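You operate a simulated robot arm through the tools that you are given. There is no shell and no other tool.

The job below is to be done with a simulated robot arm. You get a single attempt, and the scene is never put back.

JOB
Wax the middle of the clamped brush's back, then stand it on the brush board.
Fine: use the green pad and the green box; pad back on the black mat, lid shut; slide block drawn right back; leave the red-dot brush. Set down upright: green pad, green-dot nail brush. A coat counts when it lies all over at full strength: go over it till it gets no stronger.

The check looks at the end state, three seconds after you hand in, the way a careful person would. Anything else that was tipped, shoved, dropped, spilled or broken makes it a failure. Lids that push on must go on centred and level and be pressed home; caps that screw on are set level and turned clockwise until they are tight.

ROBOT AND FRAMES
A 7-joint arm with a two-finger parallel gripper, fixed in place. Base frame: the origin is on the floor under the middle of its stand, x ahead of it, y to its left, z up; the work surface is at about z = 780. Lengths are in mm, angles in degrees, forces in N, time in s.
With the tool pointing down near the work surface it reaches from about 220 to 740 mm from the base axis. Its first joint turns from -166.0 to 166.0 degrees. Payload 1.57 kg.
The tool frame sits at the grasp point between the pads (the TCP): z along the fingers, y along the line on which they close. The tips reach 30 mm beyond it. Largest opening 110 mm; finger width 24, thickness 12; the body of the gripper, 48 by 112 mm, starts 78 mm behind the TCP.
Orientation is told as [roll, pitch, yaw] about the base's x, y, z axes, in that order, counted from this pose: with the fingers straight down and closing along the base's y, the tool's x points along the base's -x, its y along +y and its z along -z.

CONTROLS
- The arm moves only by the tool apply_moves. Its argument "targets" is one flat list of numbers, 7 for each row, row after row: the gripper command, from -1 (shut) to 1 (fully open), values between in proportion, then the shift along the base's x, y, z in units of 30 mm (1.0 is 30 mm), then the turn, a rotation vector about the base's x, y, z in units of 8 degrees (1.0 is 8 degrees). In form: [claw, dx, dy, dz, rx, ry, rz, claw, dx, dy, dz, rx, ry, rz, ...]. A call has 1 to 20 rows; each row shifts and turns the commanded pose from where the row before left it. A call with a number of a shift or a turn outside -1 to 1 is refused whole. A row lasts 0.2 s, in which the tool goes at most 50 mm and 8.6 degrees; a call with a longer step from one row to the next is refused whole, and so is a gripper value outside its range. A pose out of reach is approached as far as the arm can. The call stops where the force on the tool passes 40 N (or 10 N more than at its start, if that is more) or the arm is blocked; 0.2 s more then pass. The fingers move at their own pace (about 45 mm/s each) and stop on an object; they squeeze with about 40 N. The grip force told is the motor's: it shows also when the fingers shut on nothing. Time passes only in rows, and 0.2 s behind the last, so rows that do not move let the fingers close. The reply holds the time, the measured pose of the TCP, the force on the tool along the base axes, the opening and the grip force, in the units named above and with some noise, with the torque about the TCP (base axes, N m) and any sound that the robot's microphone picked up, and new pictures: "views" is both (left out), scene, wrist or none.
- Cameras (640 x 400 px; columns grow to the right, rows downward): "scene" is fixed at [220.2, 649.1, 1539.2]; the picture's right is [-0.94, -0.34, 0.00], its down [-0.34, 0.92, -0.19] and it looks along [0.06, -0.17, -0.98] (base axes); focal length 289 px, centre (320, 200). "wrist" rides on the gripper at [70, 16, -141] in the tool frame; the picture's right is [-0.23, 0.97, 0.00], its down [-0.86, -0.20, -0.48] and it looks along [-0.47, -0.11, 0.88] (tool axes); focal length 222 px, centre (320, 200). There is no depth. A picture from a camera that has moved, and an enlarged one, comes with that camera's place and axes in the base frame and with its lens.
- move_column(by): slides the trunk up (or, below 0, down) by that many mm; the arm rides with it, the base frame stays. It gives what a move gives, with no picture.
- close_up(camera, box): a new picture of the part [left, top, right, bottom] of that camera's present view, enlarged. It takes no simulated time.
- job_done(): hands the job in; it is judged then, once.

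Places have to be worked out from the pictures, the camera data and where the tool is seen. Open the gripper and draw the arm clear of the work before you hand the job in, unless the task says otherwise.

The tools are called after "Request:" by a JSON object that holds its "fn" and its "kwargs". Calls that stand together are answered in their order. apply_moves: Moves the arm, as the interface text tells. Its arguments: {"type":"object","properties":{"targets":{"type":"array","items":{"type":"number"}},"views":{"type":"string","enum":["both","scene","wrist","none"]}},"required":["targets"]} The other tools are called the same way: move_column (by) moves the trunk up or down; close_up (camera, box) takes an enlarged picture of a part of a camera's view; job_done () hands the job in.

At the start:

```text
clock: 0.0
tcp_pos: [292.9, 452.9, 1159.3]
tcp_rot: [0.0, -0.1, 0.0]
wrist_force: [-0.4, 0.5, 0.1]
wrist_torque: [-0.01, 0.01, -0.02]
opening: 109.8
grip_force: 0.1
trunk travel left (down, up): [-500.0, 90.0]
```

scene: 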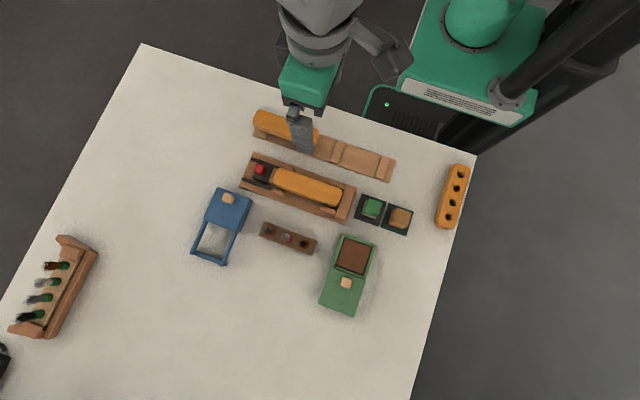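
wrist: 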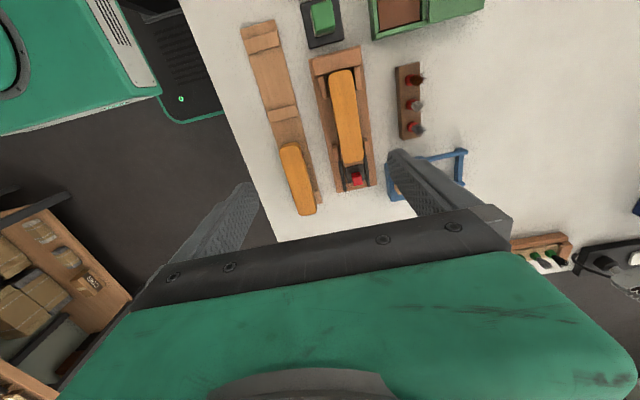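

The pictures show a clamp holder with a brush in it, a green and a blue box, two pads on black mats, and boards. I'll take enlarged views before moving.

Request:
{"fn": "close_up", "kwargs": {"camera": "scene", "box": [220, 90, 420, 215]}}

Request:
{"fn": "close_up", "kwargs": {"camera": "scene", "box": [300, 180, 420, 325]}}

Request:
{"fn": "close_up", "kwargs": {"camera": "scene", "box": [180, 170, 330, 270]}}

Request:
{"fn": "close_up", "kwargs": {"camera": "scene", "box": [0, 220, 120, 350]}}

Request:
{"fn": "close_up", "kwargs": {"camera": "wrist", "box": [230, 0, 490, 220]}}

Request:
{"fn": "close_up", "kwargs": {"camera": "scene", "box": [420, 150, 480, 240]}}

```text
3.20 times, centred on (320, 152) of scene
camera zoom: at [220.2, 649.1, 1539.2], right [-0.94, -0.34, 0.0], down [-0.34, 0.92, -0.19], along [0.06, -0.17, -0.98], focal length 924 px, centre (320, 352)
```

zoom: 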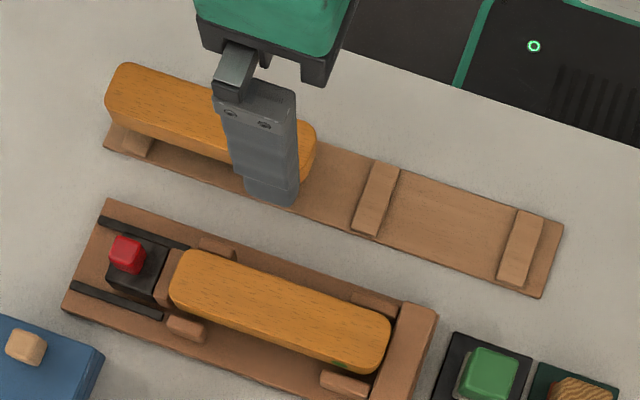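

```text
2.76 times, centred on (360, 252) of scene
camera zoom: at [220.2, 649.1, 1539.2], right [-0.94, -0.34, 0.0], down [-0.34, 0.92, -0.19], along [0.06, -0.17, -0.98], focal length 797 px, centre (210, 55)
```

zoom: 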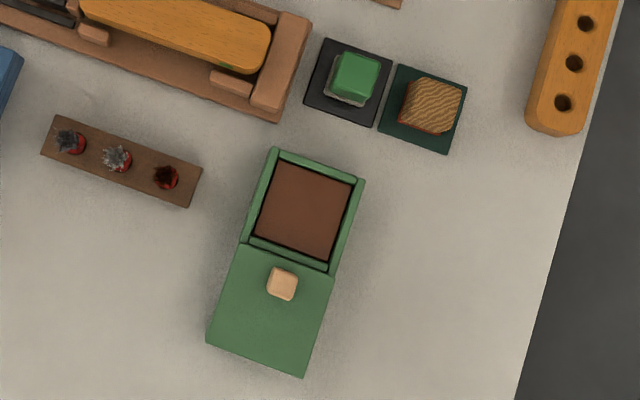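

```text
4.00 times, centred on (255, 220) of scene
camera zoom: at [220.2, 649.1, 1539.2], right [-0.94, -0.34, 0.0], down [-0.34, 0.92, -0.19], along [0.06, -0.17, -0.98], focal length 1155 px, centre (580, 120)
```

zoom: 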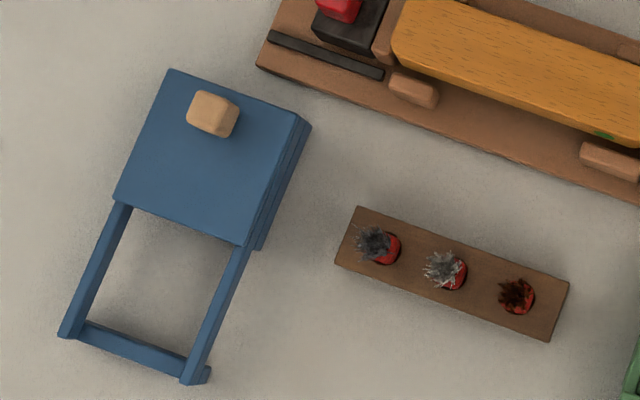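

```text
3.08 times, centred on (60, 285) of scene
camera zoom: at [220.2, 649.1, 1539.2], right [-0.94, -0.34, 0.0], down [-0.34, 0.92, -0.19], along [0.06, -0.17, -0.98], focal length 889 px, centre (1120, -62)
```

zoom: 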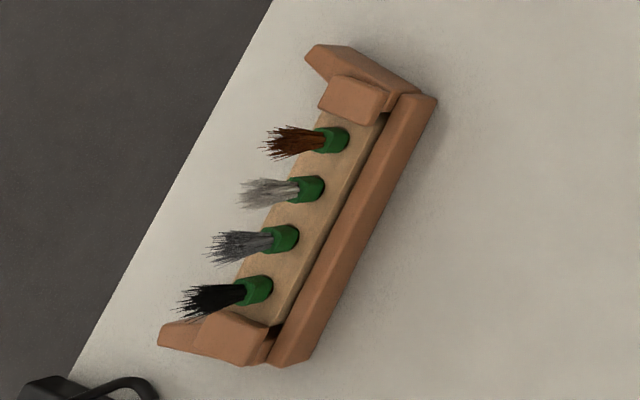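

```text
1.82 times, centred on (360, 110) of wrist
camera zoom: at [223.0, 469.6, 1301.0], right [0.23, 0.97, 0.0], down [0.86, -0.2, 0.48], along [0.47, -0.11, -0.88], focal length 404 px, centre (247, 364)
```

zoom: 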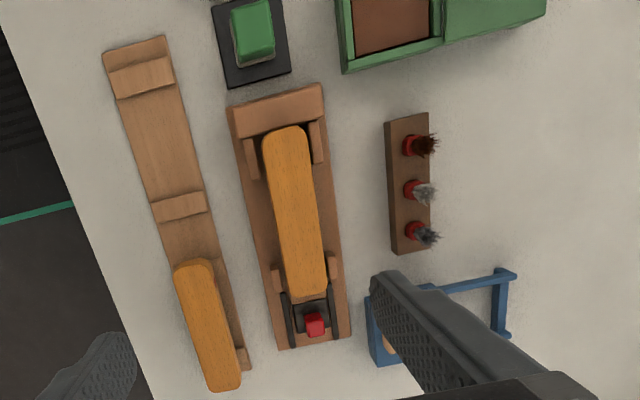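

```text
4.44 times, centred on (450, 195) of scene
camera zoom: at [220.2, 649.1, 1539.2], right [-0.94, -0.34, 0.0], down [-0.34, 0.92, -0.19], along [0.06, -0.17, -0.98], focal length 1284 px, centre (-258, 222)
```

zoom: 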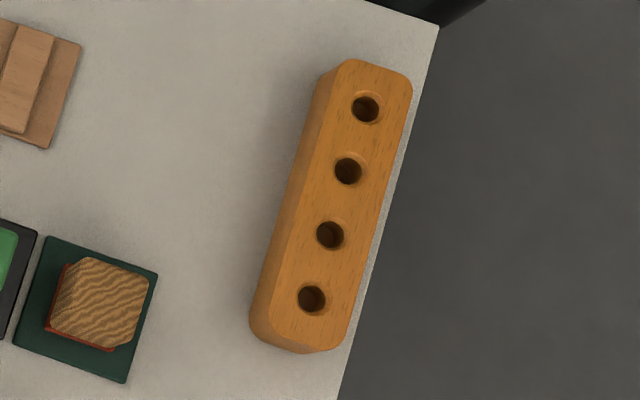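

The clamped brush seems to carry a small green dot, lies along base x near (304, 507), with the slide block (red knob) at its +x end; green pad on the black mat near (132, 498), green box's wax near (135, 626) with its lid slid out toward +y. I'll move the arm to get lower, oblique views with the wrist camera and uncover the scene view.

Request:
{"fn": "apply_moves", "kwargs": {"targets": [1, -0.919, 0.51, -0.757, 0, 0, 0, 1, -0.919, 0.51, -0.757, 0, 0, 0, 1, -0.919, 0.51, -0.757, 0, 0, 0, 1, -0.919, 0.51, -0.757, 0, 0, 0, 1, -0.919, 0.51, -0.757, 0, 0, 0, 1, -0.919, 0.51, -0.757, 0, 0, 0, 1, -0.919, 0.51, -0.757, 0, 0, 0, 1, 0, 0, 0, 0, 0, 0]}}

```text
clock: 1.8
tcp_pos: [97.8, 558.7, 999.1]
tcp_rot: [0.0, 0.0, -0.1]
wrist_force: [-1.4, 0.9, -0.2]
wrist_torque: [-0.06, 0.01, 0.0]
opening: 110.2
grip_force: 0.1
trunk travel left (down, up): [-500.0, 90.0]
camera wrist: at [27.5, 575.8, 1140.8], right [0.23, 0.97, 0.0], down [0.85, -0.2, 0.48], along [0.47, -0.11, -0.88], focal length 222 px, centre (320, 200)
```

scene: 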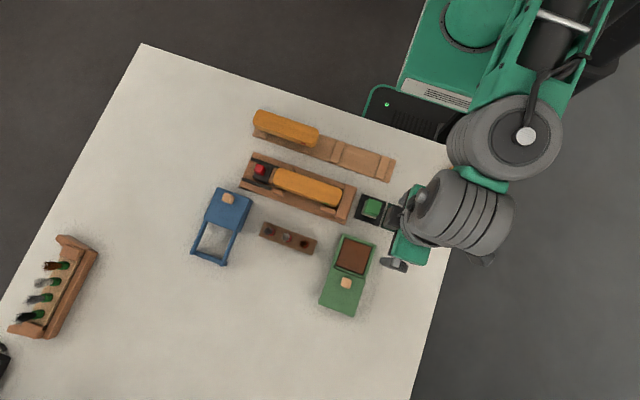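
wrist: 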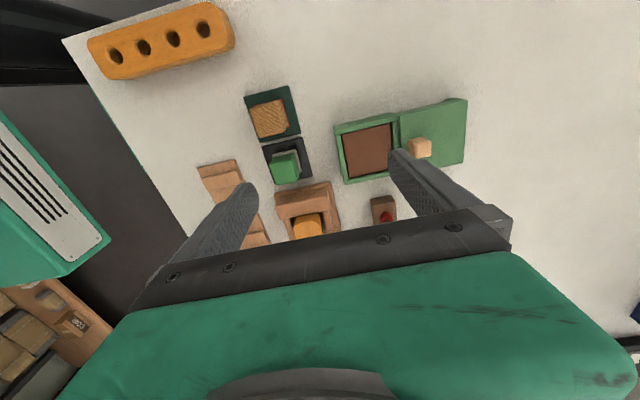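

The scene view is now clear of the arm over the brushes and clamp. I'll enlarge those areas.

Request:
{"fn": "close_up", "kwargs": {"camera": "scene", "box": [230, 100, 330, 170]}}

Request:
{"fn": "close_up", "kwargs": {"camera": "scene", "box": [235, 145, 365, 225]}}

Request:
{"fn": "close_up", "kwargs": {"camera": "scene", "box": [310, 120, 410, 190]}}

Request:
{"fn": "close_up", "kwargs": {"camera": "wrist", "box": [230, 70, 350, 190]}}

Request:
{"fn": "close_up", "kwargs": {"camera": "wrist", "box": [320, 80, 480, 200]}}

```text
5.71 times, centred on (280, 135) of scene
camera zoom: at [220.2, 649.1, 1539.2], right [-0.94, -0.34, 0.0], down [-0.34, 0.92, -0.19], along [0.06, -0.17, -0.98], focal length 1650 px, centre (549, 571)
```

zoom: 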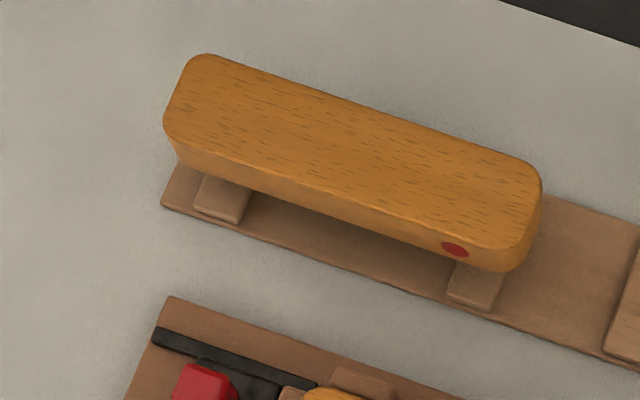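

```text
4.92 times, centred on (300, 185) of scene
camera zoom: at [220.2, 649.1, 1539.2], right [-0.94, -0.34, 0.0], down [-0.34, 0.92, -0.19], along [0.06, -0.17, -0.98], focal length 1422 px, centre (418, 274)
```

zoom: 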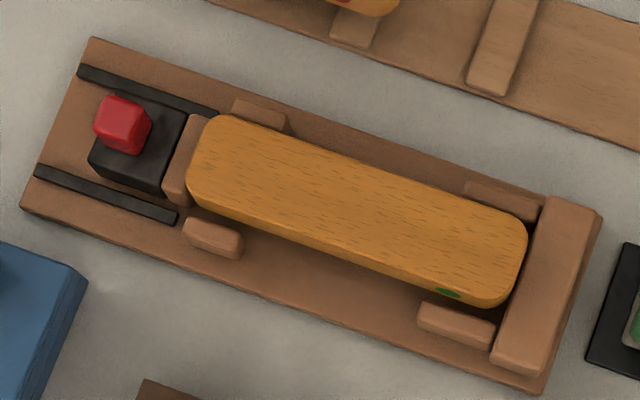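

```text
5.71 times, centred on (360, 155) of scene
camera zoom: at [220.2, 649.1, 1539.2], right [-0.94, -0.34, 0.0], down [-0.34, 0.92, -0.19], along [0.06, -0.17, -0.98], focal length 1650 px, centre (91, 457)
```

zoom: 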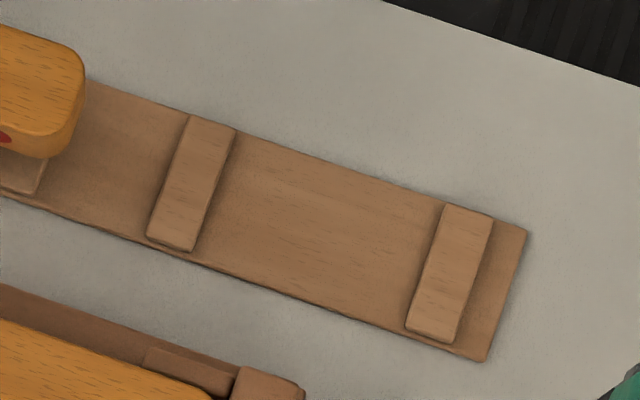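

```text
3.33 times, centred on (290, 130) of wrist
camera zoom: at [27.5, 575.8, 1140.8], right [0.23, 0.97, 0.0], down [0.85, -0.2, 0.48], along [0.47, -0.11, -0.88], focal length 740 px, centre (420, 433)
```

zoom: 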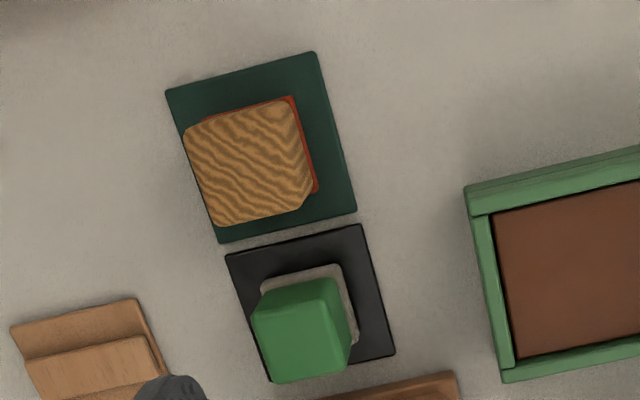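

```text
3.33 times, centred on (400, 140) of wrist
camera zoom: at [27.5, 575.8, 1140.8], right [0.23, 0.97, 0.0], down [0.85, -0.2, 0.48], along [0.47, -0.11, -0.88], focal length 740 px, centre (53, 400)
```

zoom: 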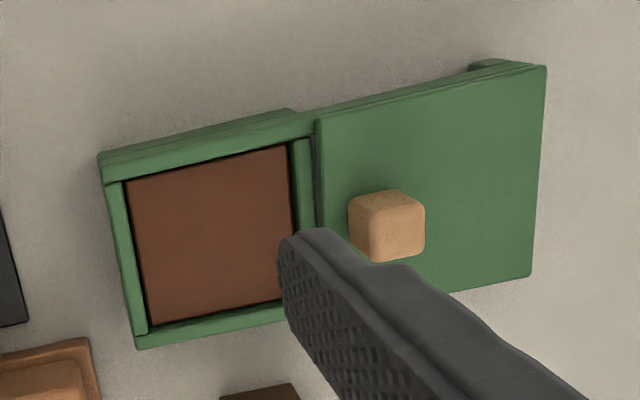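

Green dot confirmed on the clamped brush, red dot on the brush already on the board; the free place on the board has two bare cleats. I'll tilt the tool to get an oblique view for heights.

Request:
{"fn": "apply_moves", "kwargs": {"targets": [1, 0, -0.3, -0.3, 0, -1, 0, 1, 0, -0.3, -0.3, 0, -1, 0, 1, 0, -0.3, -0.3, 0, -1, 0, 1, 0, -0.3, -0.3, 0, -1, 0, 1, 0, -0.3, -0.3, 0, -1, 0, 1, 0, 0, 0, 0, 0, 0]}}

```text
clock: 3.4
tcp_pos: [138.0, 513.4, 970.4]
tcp_rot: [2.3, -39.3, -5.7]
wrist_force: [-0.1, -0.2, -0.7]
wrist_torque: [0.07, 0.0, -0.04]
opening: 110.1
grip_force: 0.0
trunk travel left (down, up): [-500.0, 90.0]
stopped in row 6: the arm was blocked; the commanded pose is now the measured one
camera wrist: at [-4.3, 539.7, 1035.6], right [0.25, 0.95, 0.17], down [0.34, -0.25, 0.91], along [0.91, -0.16, -0.39], focal length 222 px, centre (320, 200)
```

scene: 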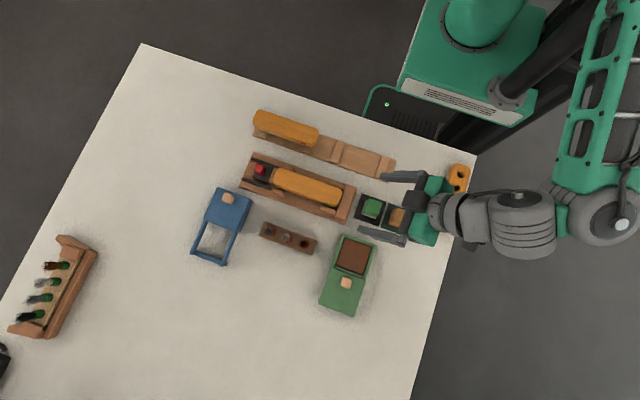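
wrist: 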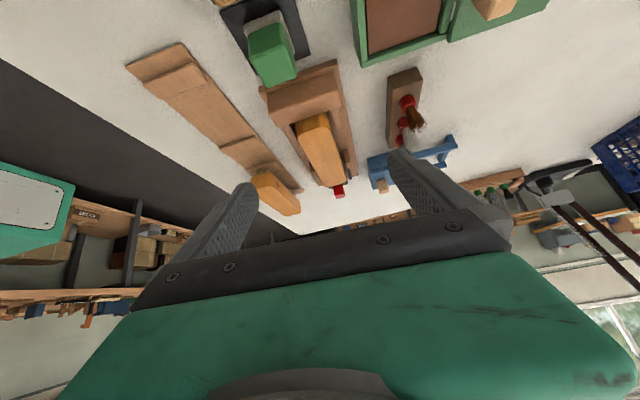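

The arm hit a limit of its joints but holds a usable oblique view. I'll enlarge it (the picture is upside-down).

Request:
{"fn": "close_up", "kwargs": {"camera": "wrist", "box": [220, 0, 380, 110]}}

Request:
{"fn": "close_up", "kwargs": {"camera": "wrist", "box": [240, 80, 370, 210]}}

Request:
{"fn": "close_up", "kwargs": {"camera": "wrist", "box": [340, 0, 560, 150]}}

Request:
{"fn": "close_up", "kwargs": {"camera": "wrist", "box": [120, 30, 310, 220]}}

```text
3.64 times, centred on (300, 55) of wrist
camera zoom: at [-4.3, 539.7, 1035.6], right [0.25, 0.95, 0.17], down [0.34, -0.25, 0.91], along [0.91, -0.16, -0.39], focal length 808 px, centre (393, 727)
```

zoom: 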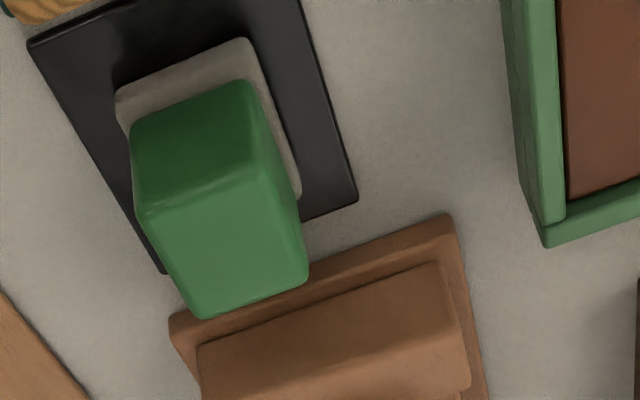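

```text
3.08 times, centred on (305, 145) of wrist
camera zoom: at [-4.3, 539.7, 1035.6], right [0.25, 0.95, 0.17], down [0.34, -0.25, 0.91], along [0.91, -0.16, -0.39], focal length 684 px, centre (366, 369)
```

zoom: 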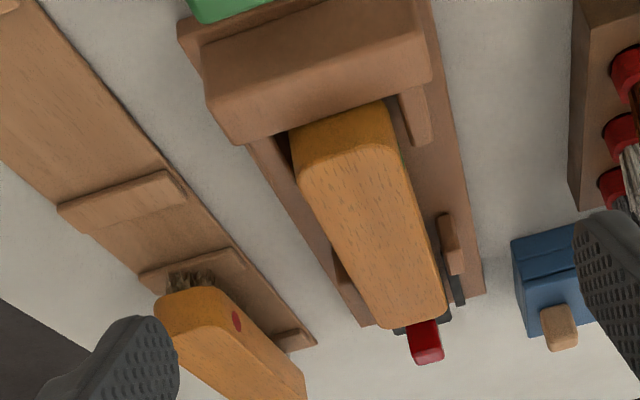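

```text
2.67 times, centred on (450, 75) of wrist
camera zoom: at [-4.3, 539.7, 1035.6], right [0.25, 0.95, 0.17], down [0.34, -0.25, 0.91], along [0.91, -0.16, -0.39], focal length 592 px, centre (-27, 533)
```

zoom: 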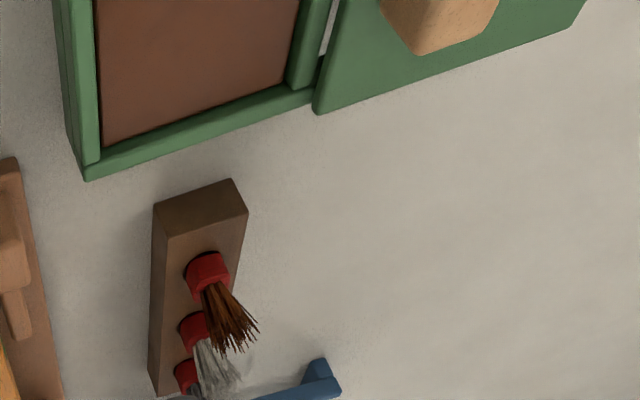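

```text
2.11 times, centred on (215, 125) of wrist
camera zoom: at [-4.3, 539.7, 1035.6], right [0.25, 0.95, 0.17], down [0.34, -0.25, 0.91], along [0.91, -0.16, -0.39], focal length 468 px, centre (541, 358)
```

zoom: 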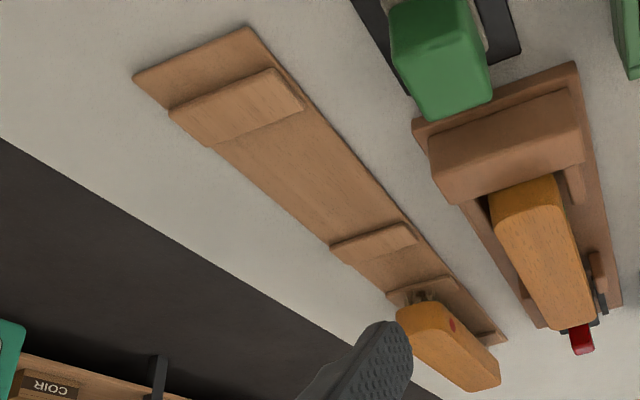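

The pad's top triangulates to about (135, 496, 831), aligned with the base axes within a couple of degrees. I'll untilt the tool back to straight down and go for a nadir view of the clamp and board.

Request:
{"fn": "apply_moves", "kwargs": {"targets": [1, 0, 0, 0.5, 0, 0, 0.7125, 1, 0, 0, 0.5, 0, 0.9825, 0, 1, 0, 0, 0, 0, 0.9825, 0, 1, 0, 0, 0, 0, 0.9825, 0, 1, 0, 0, 0, 0, 0.9825, 0, 1, 0, 0, 0, 0, 0.9825, 0, 1, 0, 0, 0, -0.2875, 0, 0, 1, 1, -0.2, 0, 0, 0, 0, 1, 1, -0.2, 0, 0, 0, 0, 1, 1, -0.2, 0, 0, 0, 0, 1, 1, -0.2, 0, 0, 0, 0, 1, 1, -0.2, 0, 0, 0, 0, 1, 1, -0.2, 0, 0, 0, 0, 1, 1, -0.2, 0, 0, 0, 0, 1, 0, 0, 0, 0, 0, 0]}}

```text
clock: 6.6
tcp_pos: [346.6, 474.5, 999.4]
tcp_rot: [0.1, -0.1, 0.2]
wrist_force: [0.8, -0.3, 0.8]
wrist_torque: [-0.01, 0.01, 0.0]
opening: 109.9
grip_force: 0.0
trunk travel left (down, up): [-500.0, 90.0]
camera wrist: at [277.4, 490.6, 1142.1], right [0.22, 0.97, 0.0], down [0.85, -0.2, 0.48], along [0.47, -0.11, -0.88], focal length 222 px, centre (320, 200)
```

scene: 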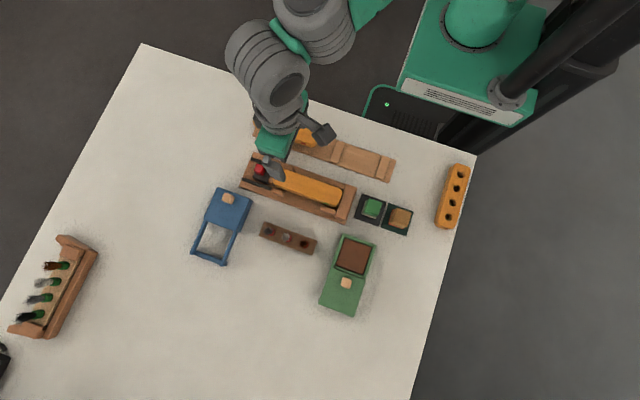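
wrist: 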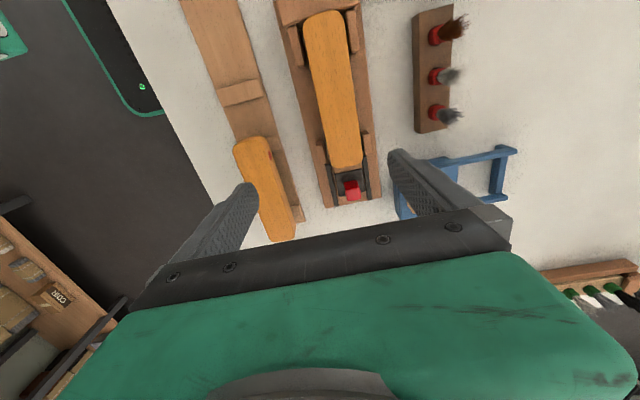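

Request:
{"fn": "close_up", "kwargs": {"camera": "wrist", "box": [260, 0, 400, 105]}}

Request:
{"fn": "close_up", "kwargs": {"camera": "wrist", "box": [290, 110, 400, 215]}}

Request:
{"fn": "close_up", "kwargs": {"camera": "wrist", "box": [170, 0, 320, 240]}}

Request:
{"fn": "close_up", "kwargs": {"camera": "scene", "box": [235, 145, 365, 225]}}

```text
3.81 times, centred on (330, 52) of wrist
camera zoom: at [277.4, 490.6, 1142.1], right [0.22, 0.97, 0.0], down [0.85, -0.2, 0.48], along [0.47, -0.11, -0.88], focal length 846 px, centre (282, 762)
```

zoom: 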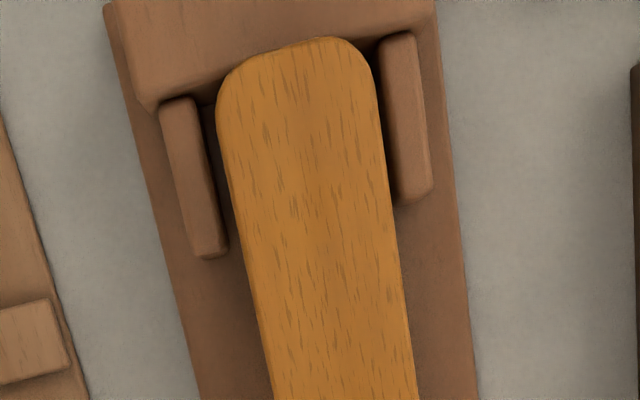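

```text
3.81 times, centred on (345, 162) of wrist
camera zoom: at [277.4, 490.6, 1142.1], right [0.22, 0.97, 0.0], down [0.85, -0.2, 0.48], along [0.47, -0.11, -0.88], focal length 846 px, centre (225, 343)
```

zoom: 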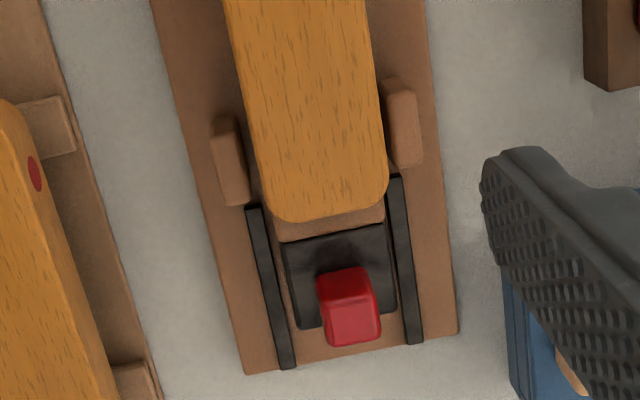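

```text
1.67 times, centred on (245, 120) of wrist
camera zoom: at [277.4, 490.6, 1142.1], right [0.22, 0.97, 0.0], down [0.85, -0.2, 0.48], along [0.47, -0.11, -0.88], focal length 370 px, centre (445, 333)
```

zoom: 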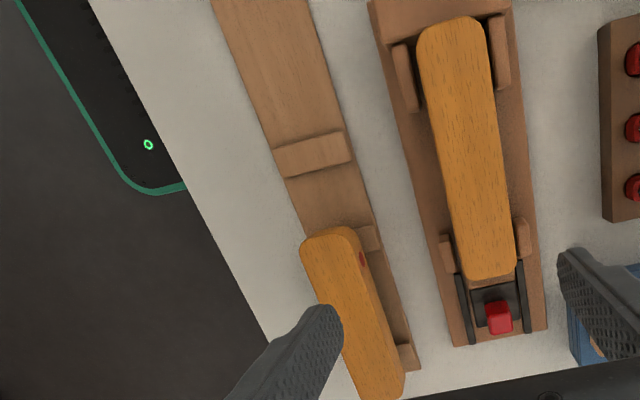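

```text
4.92 times, centred on (300, 185) of scene
camera zoom: at [220.2, 649.1, 1539.2], right [-0.94, -0.34, 0.0], down [-0.34, 0.92, -0.19], along [0.06, -0.17, -0.98], focal length 1422 px, centre (418, 274)
```

zoom: 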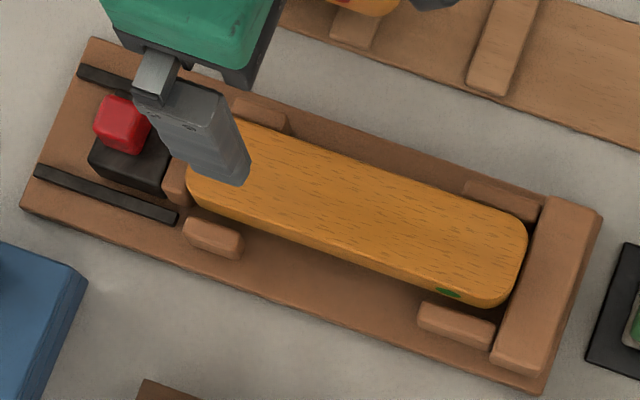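

Combining views: brush top is about z 851, spanning x 220–388, y 482–527, aligned with x; wax inner tray spans about x 107–178, y 591–665, z ≈ 799; lid knob top near (138, 694, 826). Now I go above the green pad with the fingers set to about 62 mm.

Request:
{"fn": "apply_moves", "kwargs": {"targets": [0.13, -0.8804, 0.0883, -0.289, 0, 0, 0, 0.13, -0.8804, 0.0883, -0.289, 0, 0, 0, 0.13, -0.8804, 0.0883, -0.289, 0, 0, 0, 0.13, -0.8804, 0.0883, -0.289, 0, 0, 0, 0.13, -0.8804, 0.0883, -0.289, 0, 0, 0, 0.13, -0.8804, 0.0883, -0.289, 0, 0, 0, 0.13, -0.8804, 0.0883, -0.289, 0, 0, 0, 0.13, -0.8804, 0.0883, -0.289, 0, 0, 0, 0.13, 0, 0, 0, 0, 0, 0]}}

```text
clock: 8.6
tcp_pos: [135.2, 494.3, 930.8]
tcp_rot: [0.1, -0.1, 0.1]
wrist_force: [-1.2, -0.1, -0.8]
wrist_torque: [0.0, 0.01, -0.04]
opening: 62.2
grip_force: 0.1
trunk travel left (down, up): [-500.0, 90.0]
camera wrist: at [64.1, 510.2, 1072.3], right [0.22, 0.97, 0.0], down [0.85, -0.2, 0.48], along [0.47, -0.11, -0.88], focal length 222 px, centre (320, 200)
```

scene: 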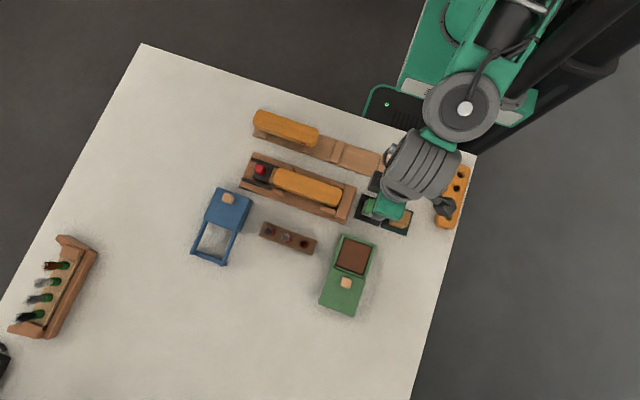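
wrist: 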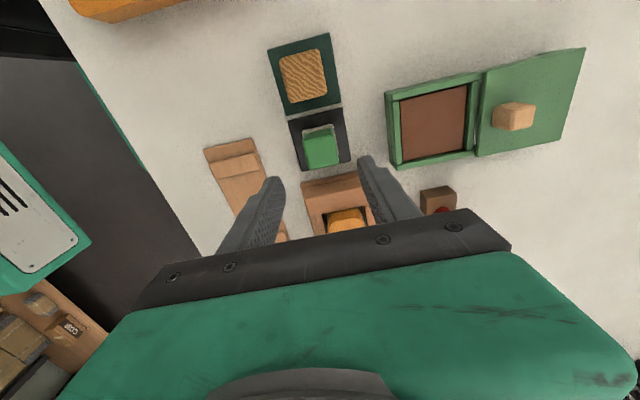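

Request:
{"fn": "close_up", "kwargs": {"camera": "wrist", "box": [260, 90, 390, 190]}}

Request:
{"fn": "close_up", "kwargs": {"camera": "wrist", "box": [380, 40, 590, 180]}}

```text
4.00 times, centred on (325, 140) of wrist
camera zoom: at [64.1, 510.2, 1072.3], right [0.22, 0.97, 0.0], down [0.85, -0.2, 0.48], along [0.47, -0.11, -0.88], focal length 888 px, centre (300, 440)
```

zoom: 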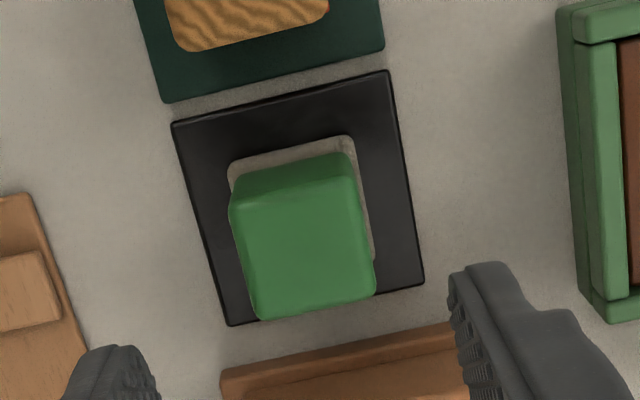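

```text
2.86 times, centred on (485, 110) of wrist
camera zoom: at [64.1, 510.2, 1072.3], right [0.22, 0.97, 0.0], down [0.85, -0.2, 0.48], along [0.47, -0.11, -0.88], focal length 635 px, centre (-151, 457)
```

zoom: 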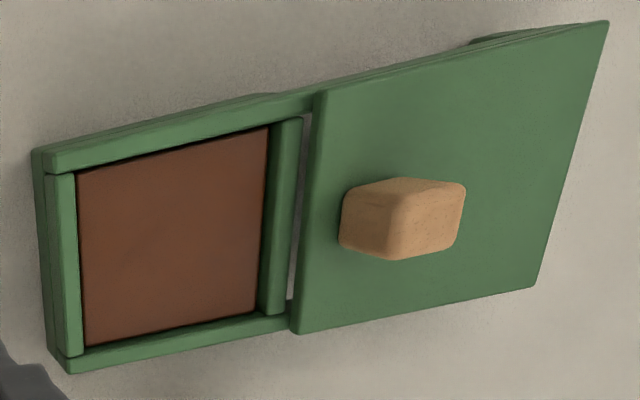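

The pad's block centre is at about (133.6, 495.5), 34 mm wide, centred on the black mat and square to the base axes. I descend with the TCP at its top (tips near z 802, above the felt) and look before closing.

Request:
{"fn": "apply_moves", "kwargs": {"targets": [0.13, -0.0107, 0.008, -0.659, 0, 0, 0, 0.13, -0.0107, 0.008, -0.659, 0, 0, 0, 0.13, -0.0107, 0.008, -0.659, 0, 0, 0, 0.13, -0.0107, 0.008, -0.659, 0, 0, 0, 0.13, -0.0107, 0.008, -0.659, 0, 0, 0, 0.13, 0, 0, 0, 0, 0, 0], "views": "wrist"}}

```text
clock: 10.0
tcp_pos: [134.4, 495.3, 830.1]
tcp_rot: [0.1, -0.1, 0.0]
wrist_force: [-0.6, 0.7, 0.4]
wrist_torque: [0.03, 0.0, -0.01]
opening: 61.8
grip_force: 0.1
trunk travel left (down, up): [-500.0, 90.0]
camera wrist: at [64.4, 510.8, 972.9], right [0.22, 0.97, 0.0], down [0.85, -0.2, 0.48], along [0.47, -0.11, -0.88], focal length 222 px, centre (320, 200)
```

wrist: 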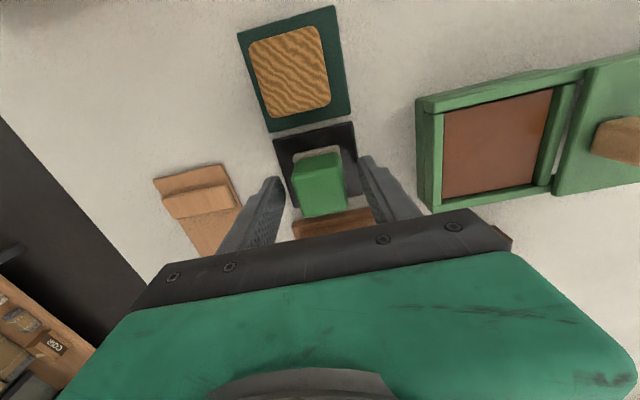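

Request:
{"fn": "close_up", "kwargs": {"camera": "wrist", "box": [255, 110, 405, 230]}}

Request:
{"fn": "close_up", "kwargs": {"camera": "wrist", "box": [400, 40, 640, 220]}}

```text
3.33 times, centred on (330, 170) of wrist
camera zoom: at [64.4, 510.8, 972.9], right [0.22, 0.97, 0.0], down [0.85, -0.2, 0.48], along [0.47, -0.11, -0.88], focal length 740 px, centre (287, 300)
```

zoom: 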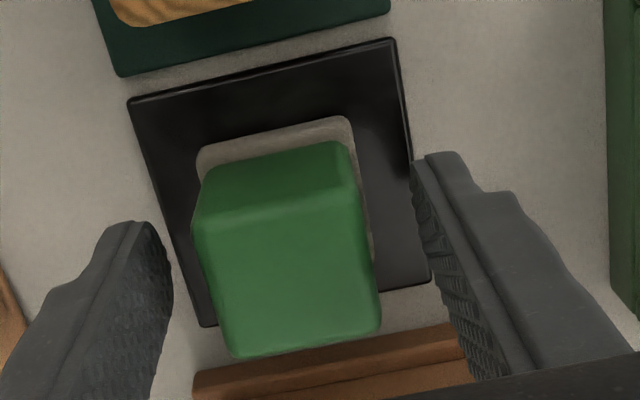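

```text
2.22 times, centred on (520, 130) of wrist
camera zoom: at [64.4, 510.8, 972.9], right [0.22, 0.97, 0.0], down [0.85, -0.2, 0.48], along [0.47, -0.11, -0.88], focal length 494 px, centre (-124, 356)
```

zoom: 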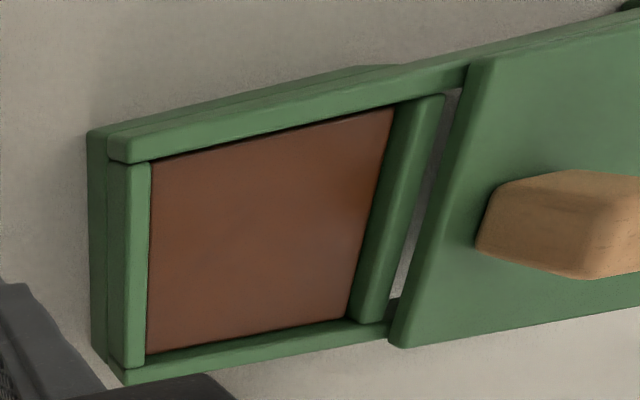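

The fingers straddle the pad squarely with tips around its block's lower edge; I raise 4 mm and close.

Request:
{"fn": "apply_moves", "kwargs": {"targets": [0.13, -0.02, 0, 0.13, 0, 0, 0, -1, 0, 0, 0, 0, 0, 0, -1, 0, 0, 0, 0, 0, 0, -1, 0, 0, 0, 0, 0, 0, -1, 0, 0, 0, 0, 0, 0, -1, 0, 0, 0, 0, 0, 0], "views": "wrist"}}

```text
clock: 11.4
tcp_pos: [133.8, 494.5, 834.6]
tcp_rot: [0.1, -0.1, 0.2]
wrist_force: [0.7, 0.3, -0.2]
wrist_torque: [-0.05, 0.03, -0.02]
opening: 34.6
grip_force: 40.2
trunk travel left (down, up): [-500.0, 90.0]
camera wrist: at [64.3, 511.0, 976.4], right [0.22, 0.97, 0.0], down [0.85, -0.2, 0.48], along [0.47, -0.11, -0.88], focal length 222 px, centre (320, 200)
```

wrist: 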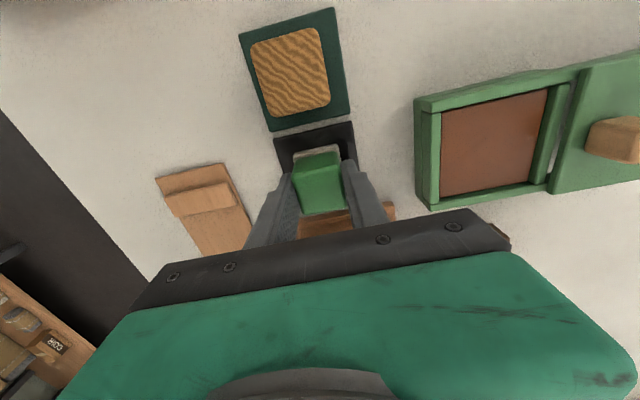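

The pad is gripped (34.6 mm, 40 N). I lift it and carry it over the wax tray.

Request:
{"fn": "apply_moves", "kwargs": {"targets": [-1, 0, 0, 0.75, 0, 0, 0, -1, 0, 0, 0.75, 0, 0, 0, -1, 0, 0, 0.75, 0, 0, 0, -1, 0.055, 0.89, 0, 0, 0, 0, -1, 0.055, 0.89, 0, 0, 0, 0, -1, 0.055, 0.89, 0, 0, 0, 0, -1, 0.055, 0.89, 0, 0, 0, 0, -1, 0.055, 0.89, 0, 0, 0, 0, -1, 0, 0, 0, 0, 0, 0]}}

```text
clock: 13.4
tcp_pos: [139.6, 629.2, 899.2]
tcp_rot: [0.1, -0.1, 0.2]
wrist_force: [-1.3, -0.2, -0.4]
wrist_torque: [0.01, 0.0, 0.01]
opening: 0.0
grip_force: 21.7
trunk travel left (down, up): [-500.0, 90.0]
camera wrist: at [69.8, 645.1, 1041.3], right [0.22, 0.97, 0.0], down [0.85, -0.2, 0.48], along [0.47, -0.11, -0.88], focal length 222 px, centre (320, 200)
```

scene: 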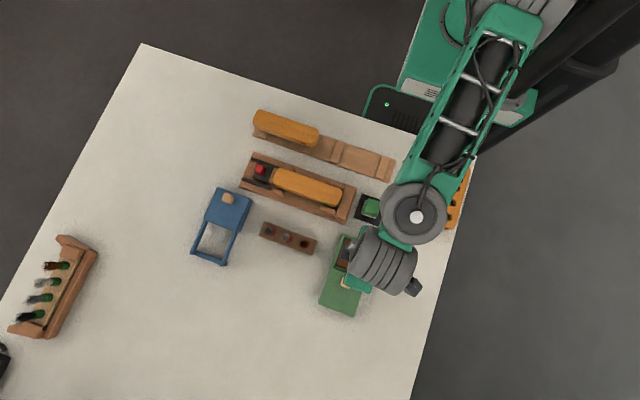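
wrist: 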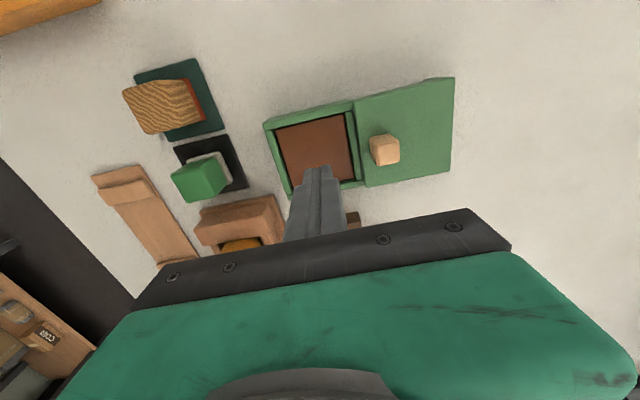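

The gripper reads fully shut and the pad is still on its mat: it slipped out. I'll look closely at it before trying again.

Request:
{"fn": "close_up", "kwargs": {"camera": "wrist", "box": [120, 50, 260, 220]}}

Request:
{"fn": "close_up", "kwargs": {"camera": "scene", "box": [340, 180, 420, 240]}}

```text
2.35 times, centred on (190, 135) of wrist
camera zoom: at [69.8, 645.1, 1041.3], right [0.22, 0.97, 0.0], down [0.85, -0.2, 0.48], along [0.47, -0.11, -0.88], focal length 523 px, centre (626, 353)
```

zoom: 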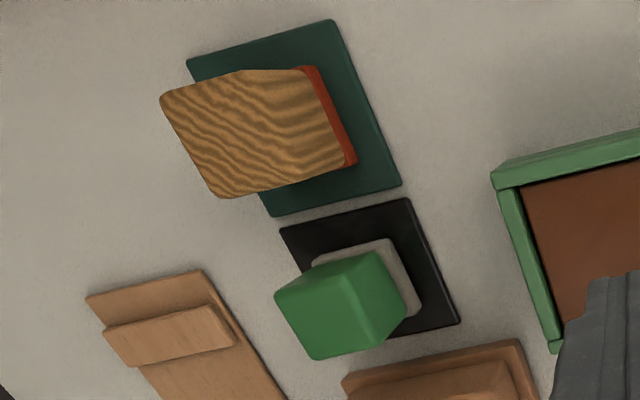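

```text
6.67 times, centred on (380, 210) of scene
camera zoom: at [220.2, 649.1, 1539.2], right [-0.94, -0.34, 0.0], down [-0.34, 0.92, -0.19], along [0.06, -0.17, -0.98], focal length 1925 px, centre (-80, 133)
```

zoom: 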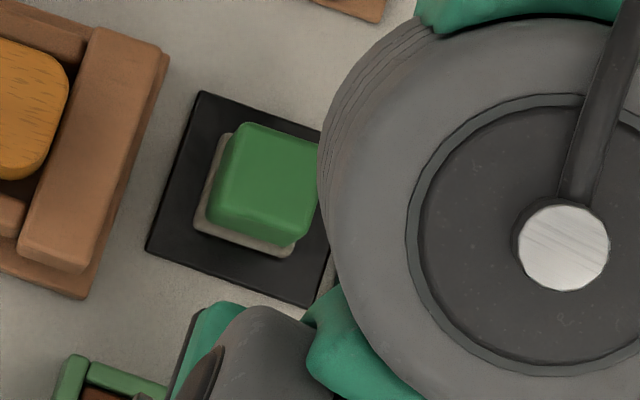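

The pad stayed on the mat, about in place. I'll return above it with the fingers open and look again, then grip a bit lower and lift slowly.

Request:
{"fn": "apply_moves", "kwargs": {"targets": [0.13, -0.04, -0.89, 0, 0, 0, 0, 0.13, -0.04, -0.89, 0, 0, 0, 0, 0.13, -0.04, -0.89, 0, 0, 0, 0, 0.13, -0.04, -0.89, 0, 0, 0, 0, 0.13, -0.04, -0.89, 0, 0, 0, 0, 0.13, 0, 0, -0.3, 0, 0, 0, 0.13, 0, 0, 0, 0, 0, 0], "views": "wrist"}}

Request:
{"fn": "close_up", "kwargs": {"camera": "wrist", "box": [255, 90, 405, 210]}}

```text
clock: 15.0
tcp_pos: [135.9, 495.7, 893.4]
tcp_rot: [0.0, -0.1, 0.3]
wrist_force: [-0.5, -0.4, 0.3]
wrist_torque: [0.01, 0.01, 0.03]
opening: 62.3
grip_force: 0.0
trunk travel left (down, up): [-500.0, 90.0]
camera wrist: at [65.2, 511.5, 1034.7], right [0.22, 0.97, 0.0], down [0.85, -0.2, 0.48], along [0.47, -0.11, -0.88], focal length 222 px, centre (320, 200)
```

wrist: 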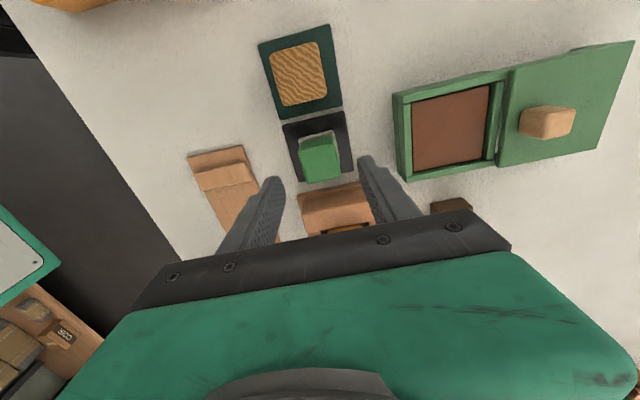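

```text
3.33 times, centred on (330, 150) of wrist
camera zoom: at [65.2, 511.5, 1034.7], right [0.22, 0.97, 0.0], down [0.85, -0.2, 0.48], along [0.47, -0.11, -0.88], focal length 740 px, centre (287, 367)
```

zoom: 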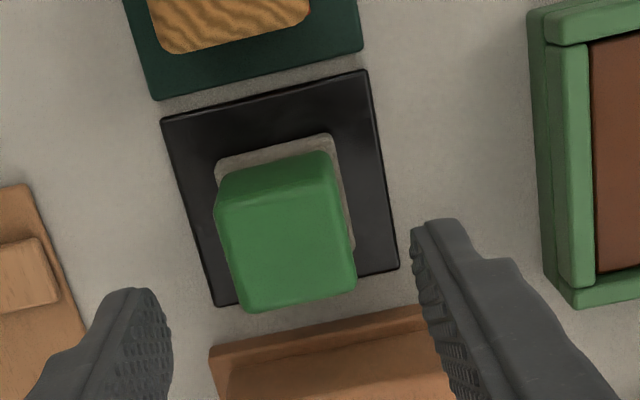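

The pad is unmoved, near (134, 496). I go lower this time (tips about z 797), close, and lift slowly a few millimetres to check the grip.

Request:
{"fn": "apply_moves", "kwargs": {"targets": [0.13, -0.016, 0, -0.553, 0, 0, 0, 0.13, -0.016, 0, -0.553, 0, 0, 0, 0.13, -0.016, 0, -0.553, 0, 0, 0, 0.13, -0.016, 0, -0.553, 0, 0, 0, 0.13, 0, 0, 0, 0, 0, 0, -1, 0, 0, 0, 0, 0, 0, -1, 0, 0, 0, 0, 0, 0, -1, 0, 0, 0, 0, 0, 0, -1, 0, 0, 0, 0, 0, 0, -1, 0, 0, 0, 0, 0, 0, -1, 0, 0, 0, 0, 0, 0], "views": "wrist"}}

Request:
{"fn": "close_up", "kwargs": {"camera": "wrist", "box": [255, 110, 405, 230]}}

```text
clock: 17.4
tcp_pos: [132.1, 491.8, 826.7]
tcp_rot: [0.1, -0.1, 0.2]
wrist_force: [1.2, 1.3, -0.4]
wrist_torque: [0.01, 0.02, 0.03]
opening: 34.9
grip_force: 40.2
trunk travel left (down, up): [-500.0, 90.0]
camera wrist: at [62.2, 508.6, 968.7], right [0.22, 0.97, 0.0], down [0.85, -0.2, 0.48], along [0.47, -0.11, -0.88], focal length 222 px, centre (320, 200)
```

wrist: 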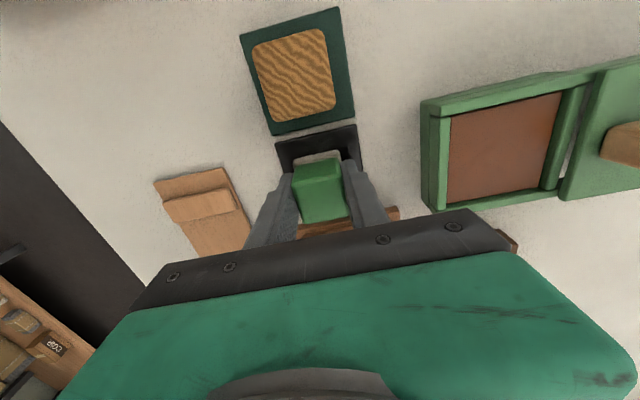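

```text
3.33 times, centred on (330, 170) of wrist
camera zoom: at [62.2, 508.6, 968.7], right [0.22, 0.97, 0.0], down [0.85, -0.2, 0.48], along [0.47, -0.11, -0.88], focal length 740 px, centre (287, 300)
```

zoom: 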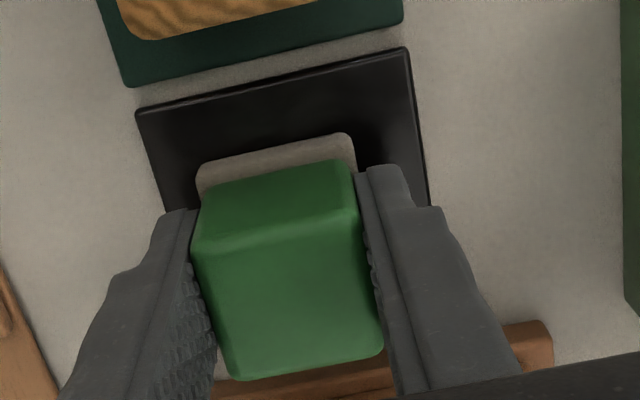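

Gripped again at 34.9 mm; now a slow 12 mm lift to test it.

Request:
{"fn": "apply_moves", "kwargs": {"targets": [-1, 0, 0, 0.05, 0, 0, 0, -1, 0, 0, 0.1, 0, 0, 0, -1, 0, 0, 0.1, 0, 0, 0, -1, 0, 0, 0.1, 0, 0, 0, -1, 0, 0, 0.1, 0, 0, 0, -1, 0, 0, 0, 0, 0, 0], "views": "wrist"}}

Request:
{"fn": "close_up", "kwargs": {"camera": "wrist", "box": [255, 110, 405, 230]}}

```text
clock: 18.8
tcp_pos: [131.4, 493.0, 841.1]
tcp_rot: [0.2, -0.2, 0.1]
wrist_force: [0.5, 0.5, -0.9]
wrist_torque: [0.01, 0.0, 0.0]
opening: 35.0
grip_force: 40.0
trunk travel left (down, up): [-500.0, 90.0]
camera wrist: at [62.1, 510.6, 982.1], right [0.22, 0.97, 0.0], down [0.85, -0.2, 0.48], along [0.47, -0.11, -0.88], focal length 222 px, centre (320, 200)
```

wrist: 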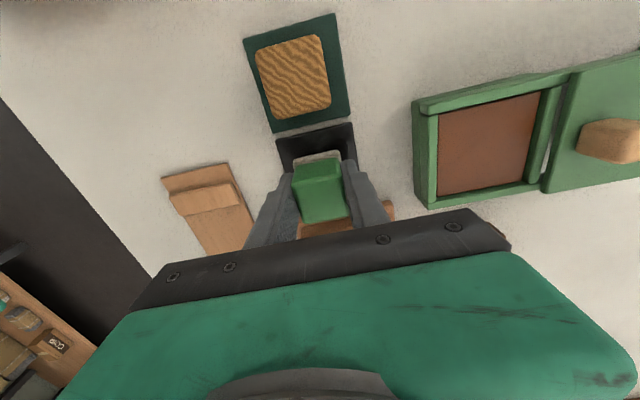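

```text
3.33 times, centred on (330, 170) of wrist
camera zoom: at [62.1, 510.6, 982.1], right [0.22, 0.97, 0.0], down [0.85, -0.2, 0.48], along [0.47, -0.11, -0.88], focal length 740 px, centre (287, 300)
```

zoom: 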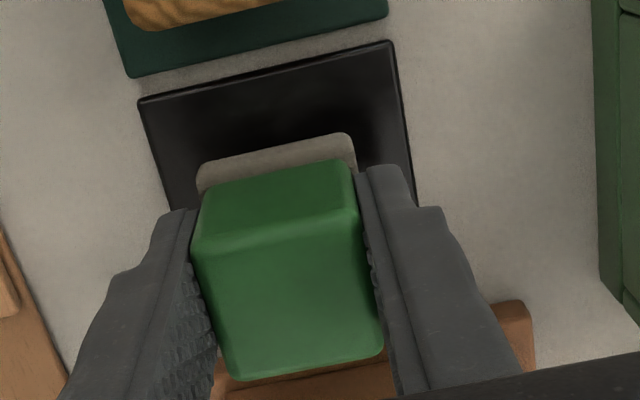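

The pad is lifting with the gripper now. I raise it gently, carry it over the wax tray, and check.

Request:
{"fn": "apply_moves", "kwargs": {"targets": [-1, 0, 0, 0.2, 0, 0, 0, -1, 0, 0, 0.35, 0, 0, 0, -1, 0, 0, 0.4, 0, 0, 0, -1, 0, 0, 0.4, 0, 0, 0, -1, 0, 0, 0.4, 0, 0, 0, -1, 0, 0.2, 0.2, 0, 0, 0, -1, 0.03, 0.4, 0, 0, 0, 0, -1, 0.03, 0.5, 0, 0, 0, 0, -1, 0.03, 0.5, 0, 0, 0, 0, -1, 0.03, 0.5, 0, 0, 0, 0, -1, 0.03, 0.5, 0, 0, 0, 0, -1, 0.03, 0.5, 0, 0, 0, 0, -1, 0.03, 0.5, 0, 0, 0, 0, -1, 0, 0.5, 0, 0, 0, 0, -1, 0, 0.3, 0, 0, 0, 0, -1, 0, 0.1, 0, 0, 0, 0, -1, 0, 0, 0, 0, 0, 0]}}

Request:
{"fn": "close_up", "kwargs": {"camera": "wrist", "box": [230, 70, 430, 220]}}

```text
clock: 22.4
tcp_pos: [139.2, 629.4, 898.1]
tcp_rot: [0.2, -0.1, 0.2]
wrist_force: [0.8, 0.2, -0.8]
wrist_torque: [-0.03, -0.02, 0.03]
opening: 35.1
grip_force: 39.4
trunk travel left (down, up): [-500.0, 90.0]
camera wrist: at [69.3, 645.3, 1040.6], right [0.22, 0.97, 0.0], down [0.85, -0.2, 0.48], along [0.47, -0.11, -0.88], focal length 222 px, centre (320, 200)
```

scene: 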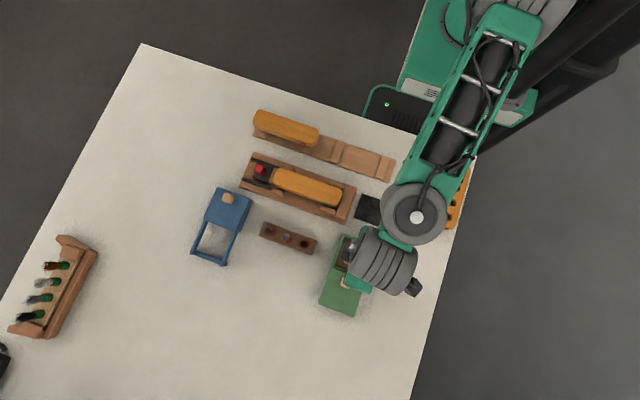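
wrist: 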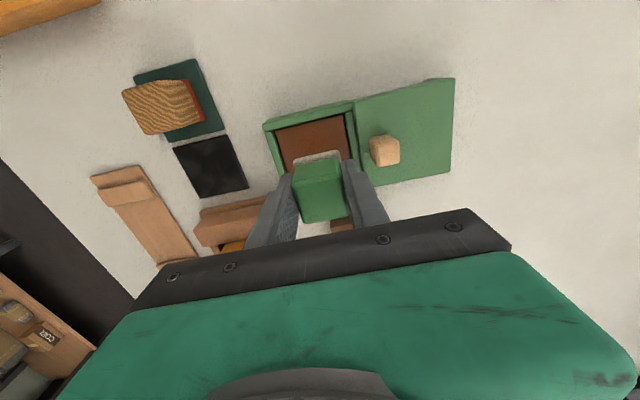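

```text
2.67 times, centred on (330, 145) of wrist
camera zoom: at [69.3, 645.3, 1040.6], right [0.22, 0.97, 0.0], down [0.85, -0.2, 0.48], along [0.47, -0.11, -0.88], focal length 592 px, centre (293, 347)
```

zoom: 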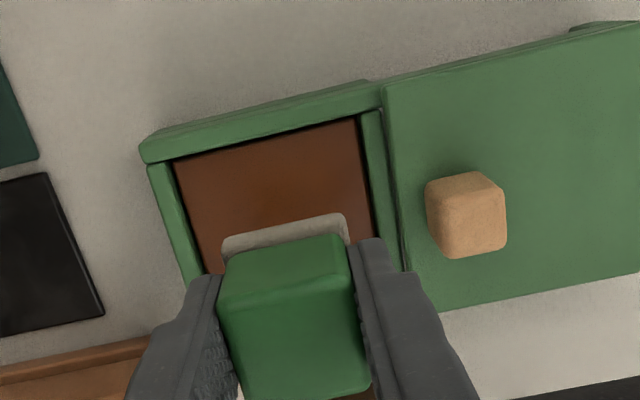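

The pad hangs centred over the wax tray. I lower it toward the wax, finishing with small steps to feel the contact.

Request:
{"fn": "apply_moves", "kwargs": {"targets": [-1, 0, 0, -0.4, 0, 0, 0, -1, 0, 0, -0.4, 0, 0, 0, -1, 0, 0, -0.4, 0, 0, 0, -1, 0, 0, -0.25, 0, 0, 0, -1, 0, 0, -0.1, 0, 0, 0, -1, 0, 0, -0.05, 0, 0, 0, -1, 0, 0, 0, 0, 0, 0], "views": "wrist"}}

Request:
{"fn": "close_up", "kwargs": {"camera": "wrist", "box": [230, 70, 430, 220]}}

```text
clock: 24.0
tcp_pos: [140.3, 629.6, 852.5]
tcp_rot: [0.1, -0.1, 0.1]
wrist_force: [0.4, 0.1, 0.7]
wrist_torque: [-0.01, -0.03, -0.02]
opening: 35.1
grip_force: 40.0
trunk travel left (down, up): [-500.0, 90.0]
camera wrist: at [70.3, 646.0, 993.7], right [0.22, 0.97, 0.0], down [0.85, -0.2, 0.48], along [0.47, -0.11, -0.88], focal length 222 px, centre (320, 200)
```

wrist: 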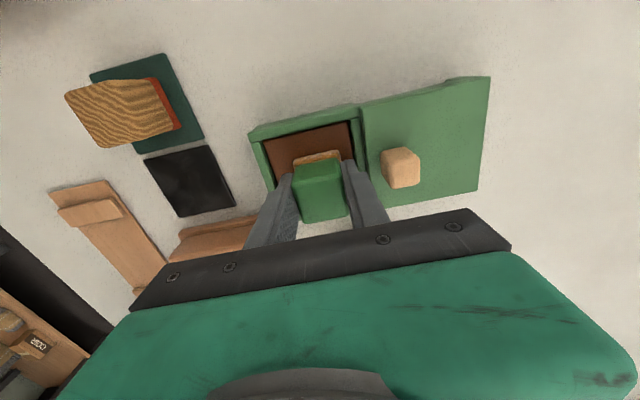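

```text
2.67 times, centred on (330, 145) of wrist
camera zoom: at [70.3, 646.0, 993.7], right [0.22, 0.97, 0.0], down [0.85, -0.2, 0.48], along [0.47, -0.11, -0.88], focal length 592 px, centre (293, 347)
```

zoom: 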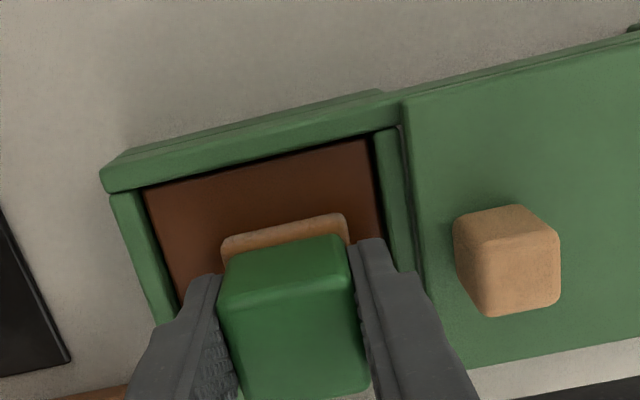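

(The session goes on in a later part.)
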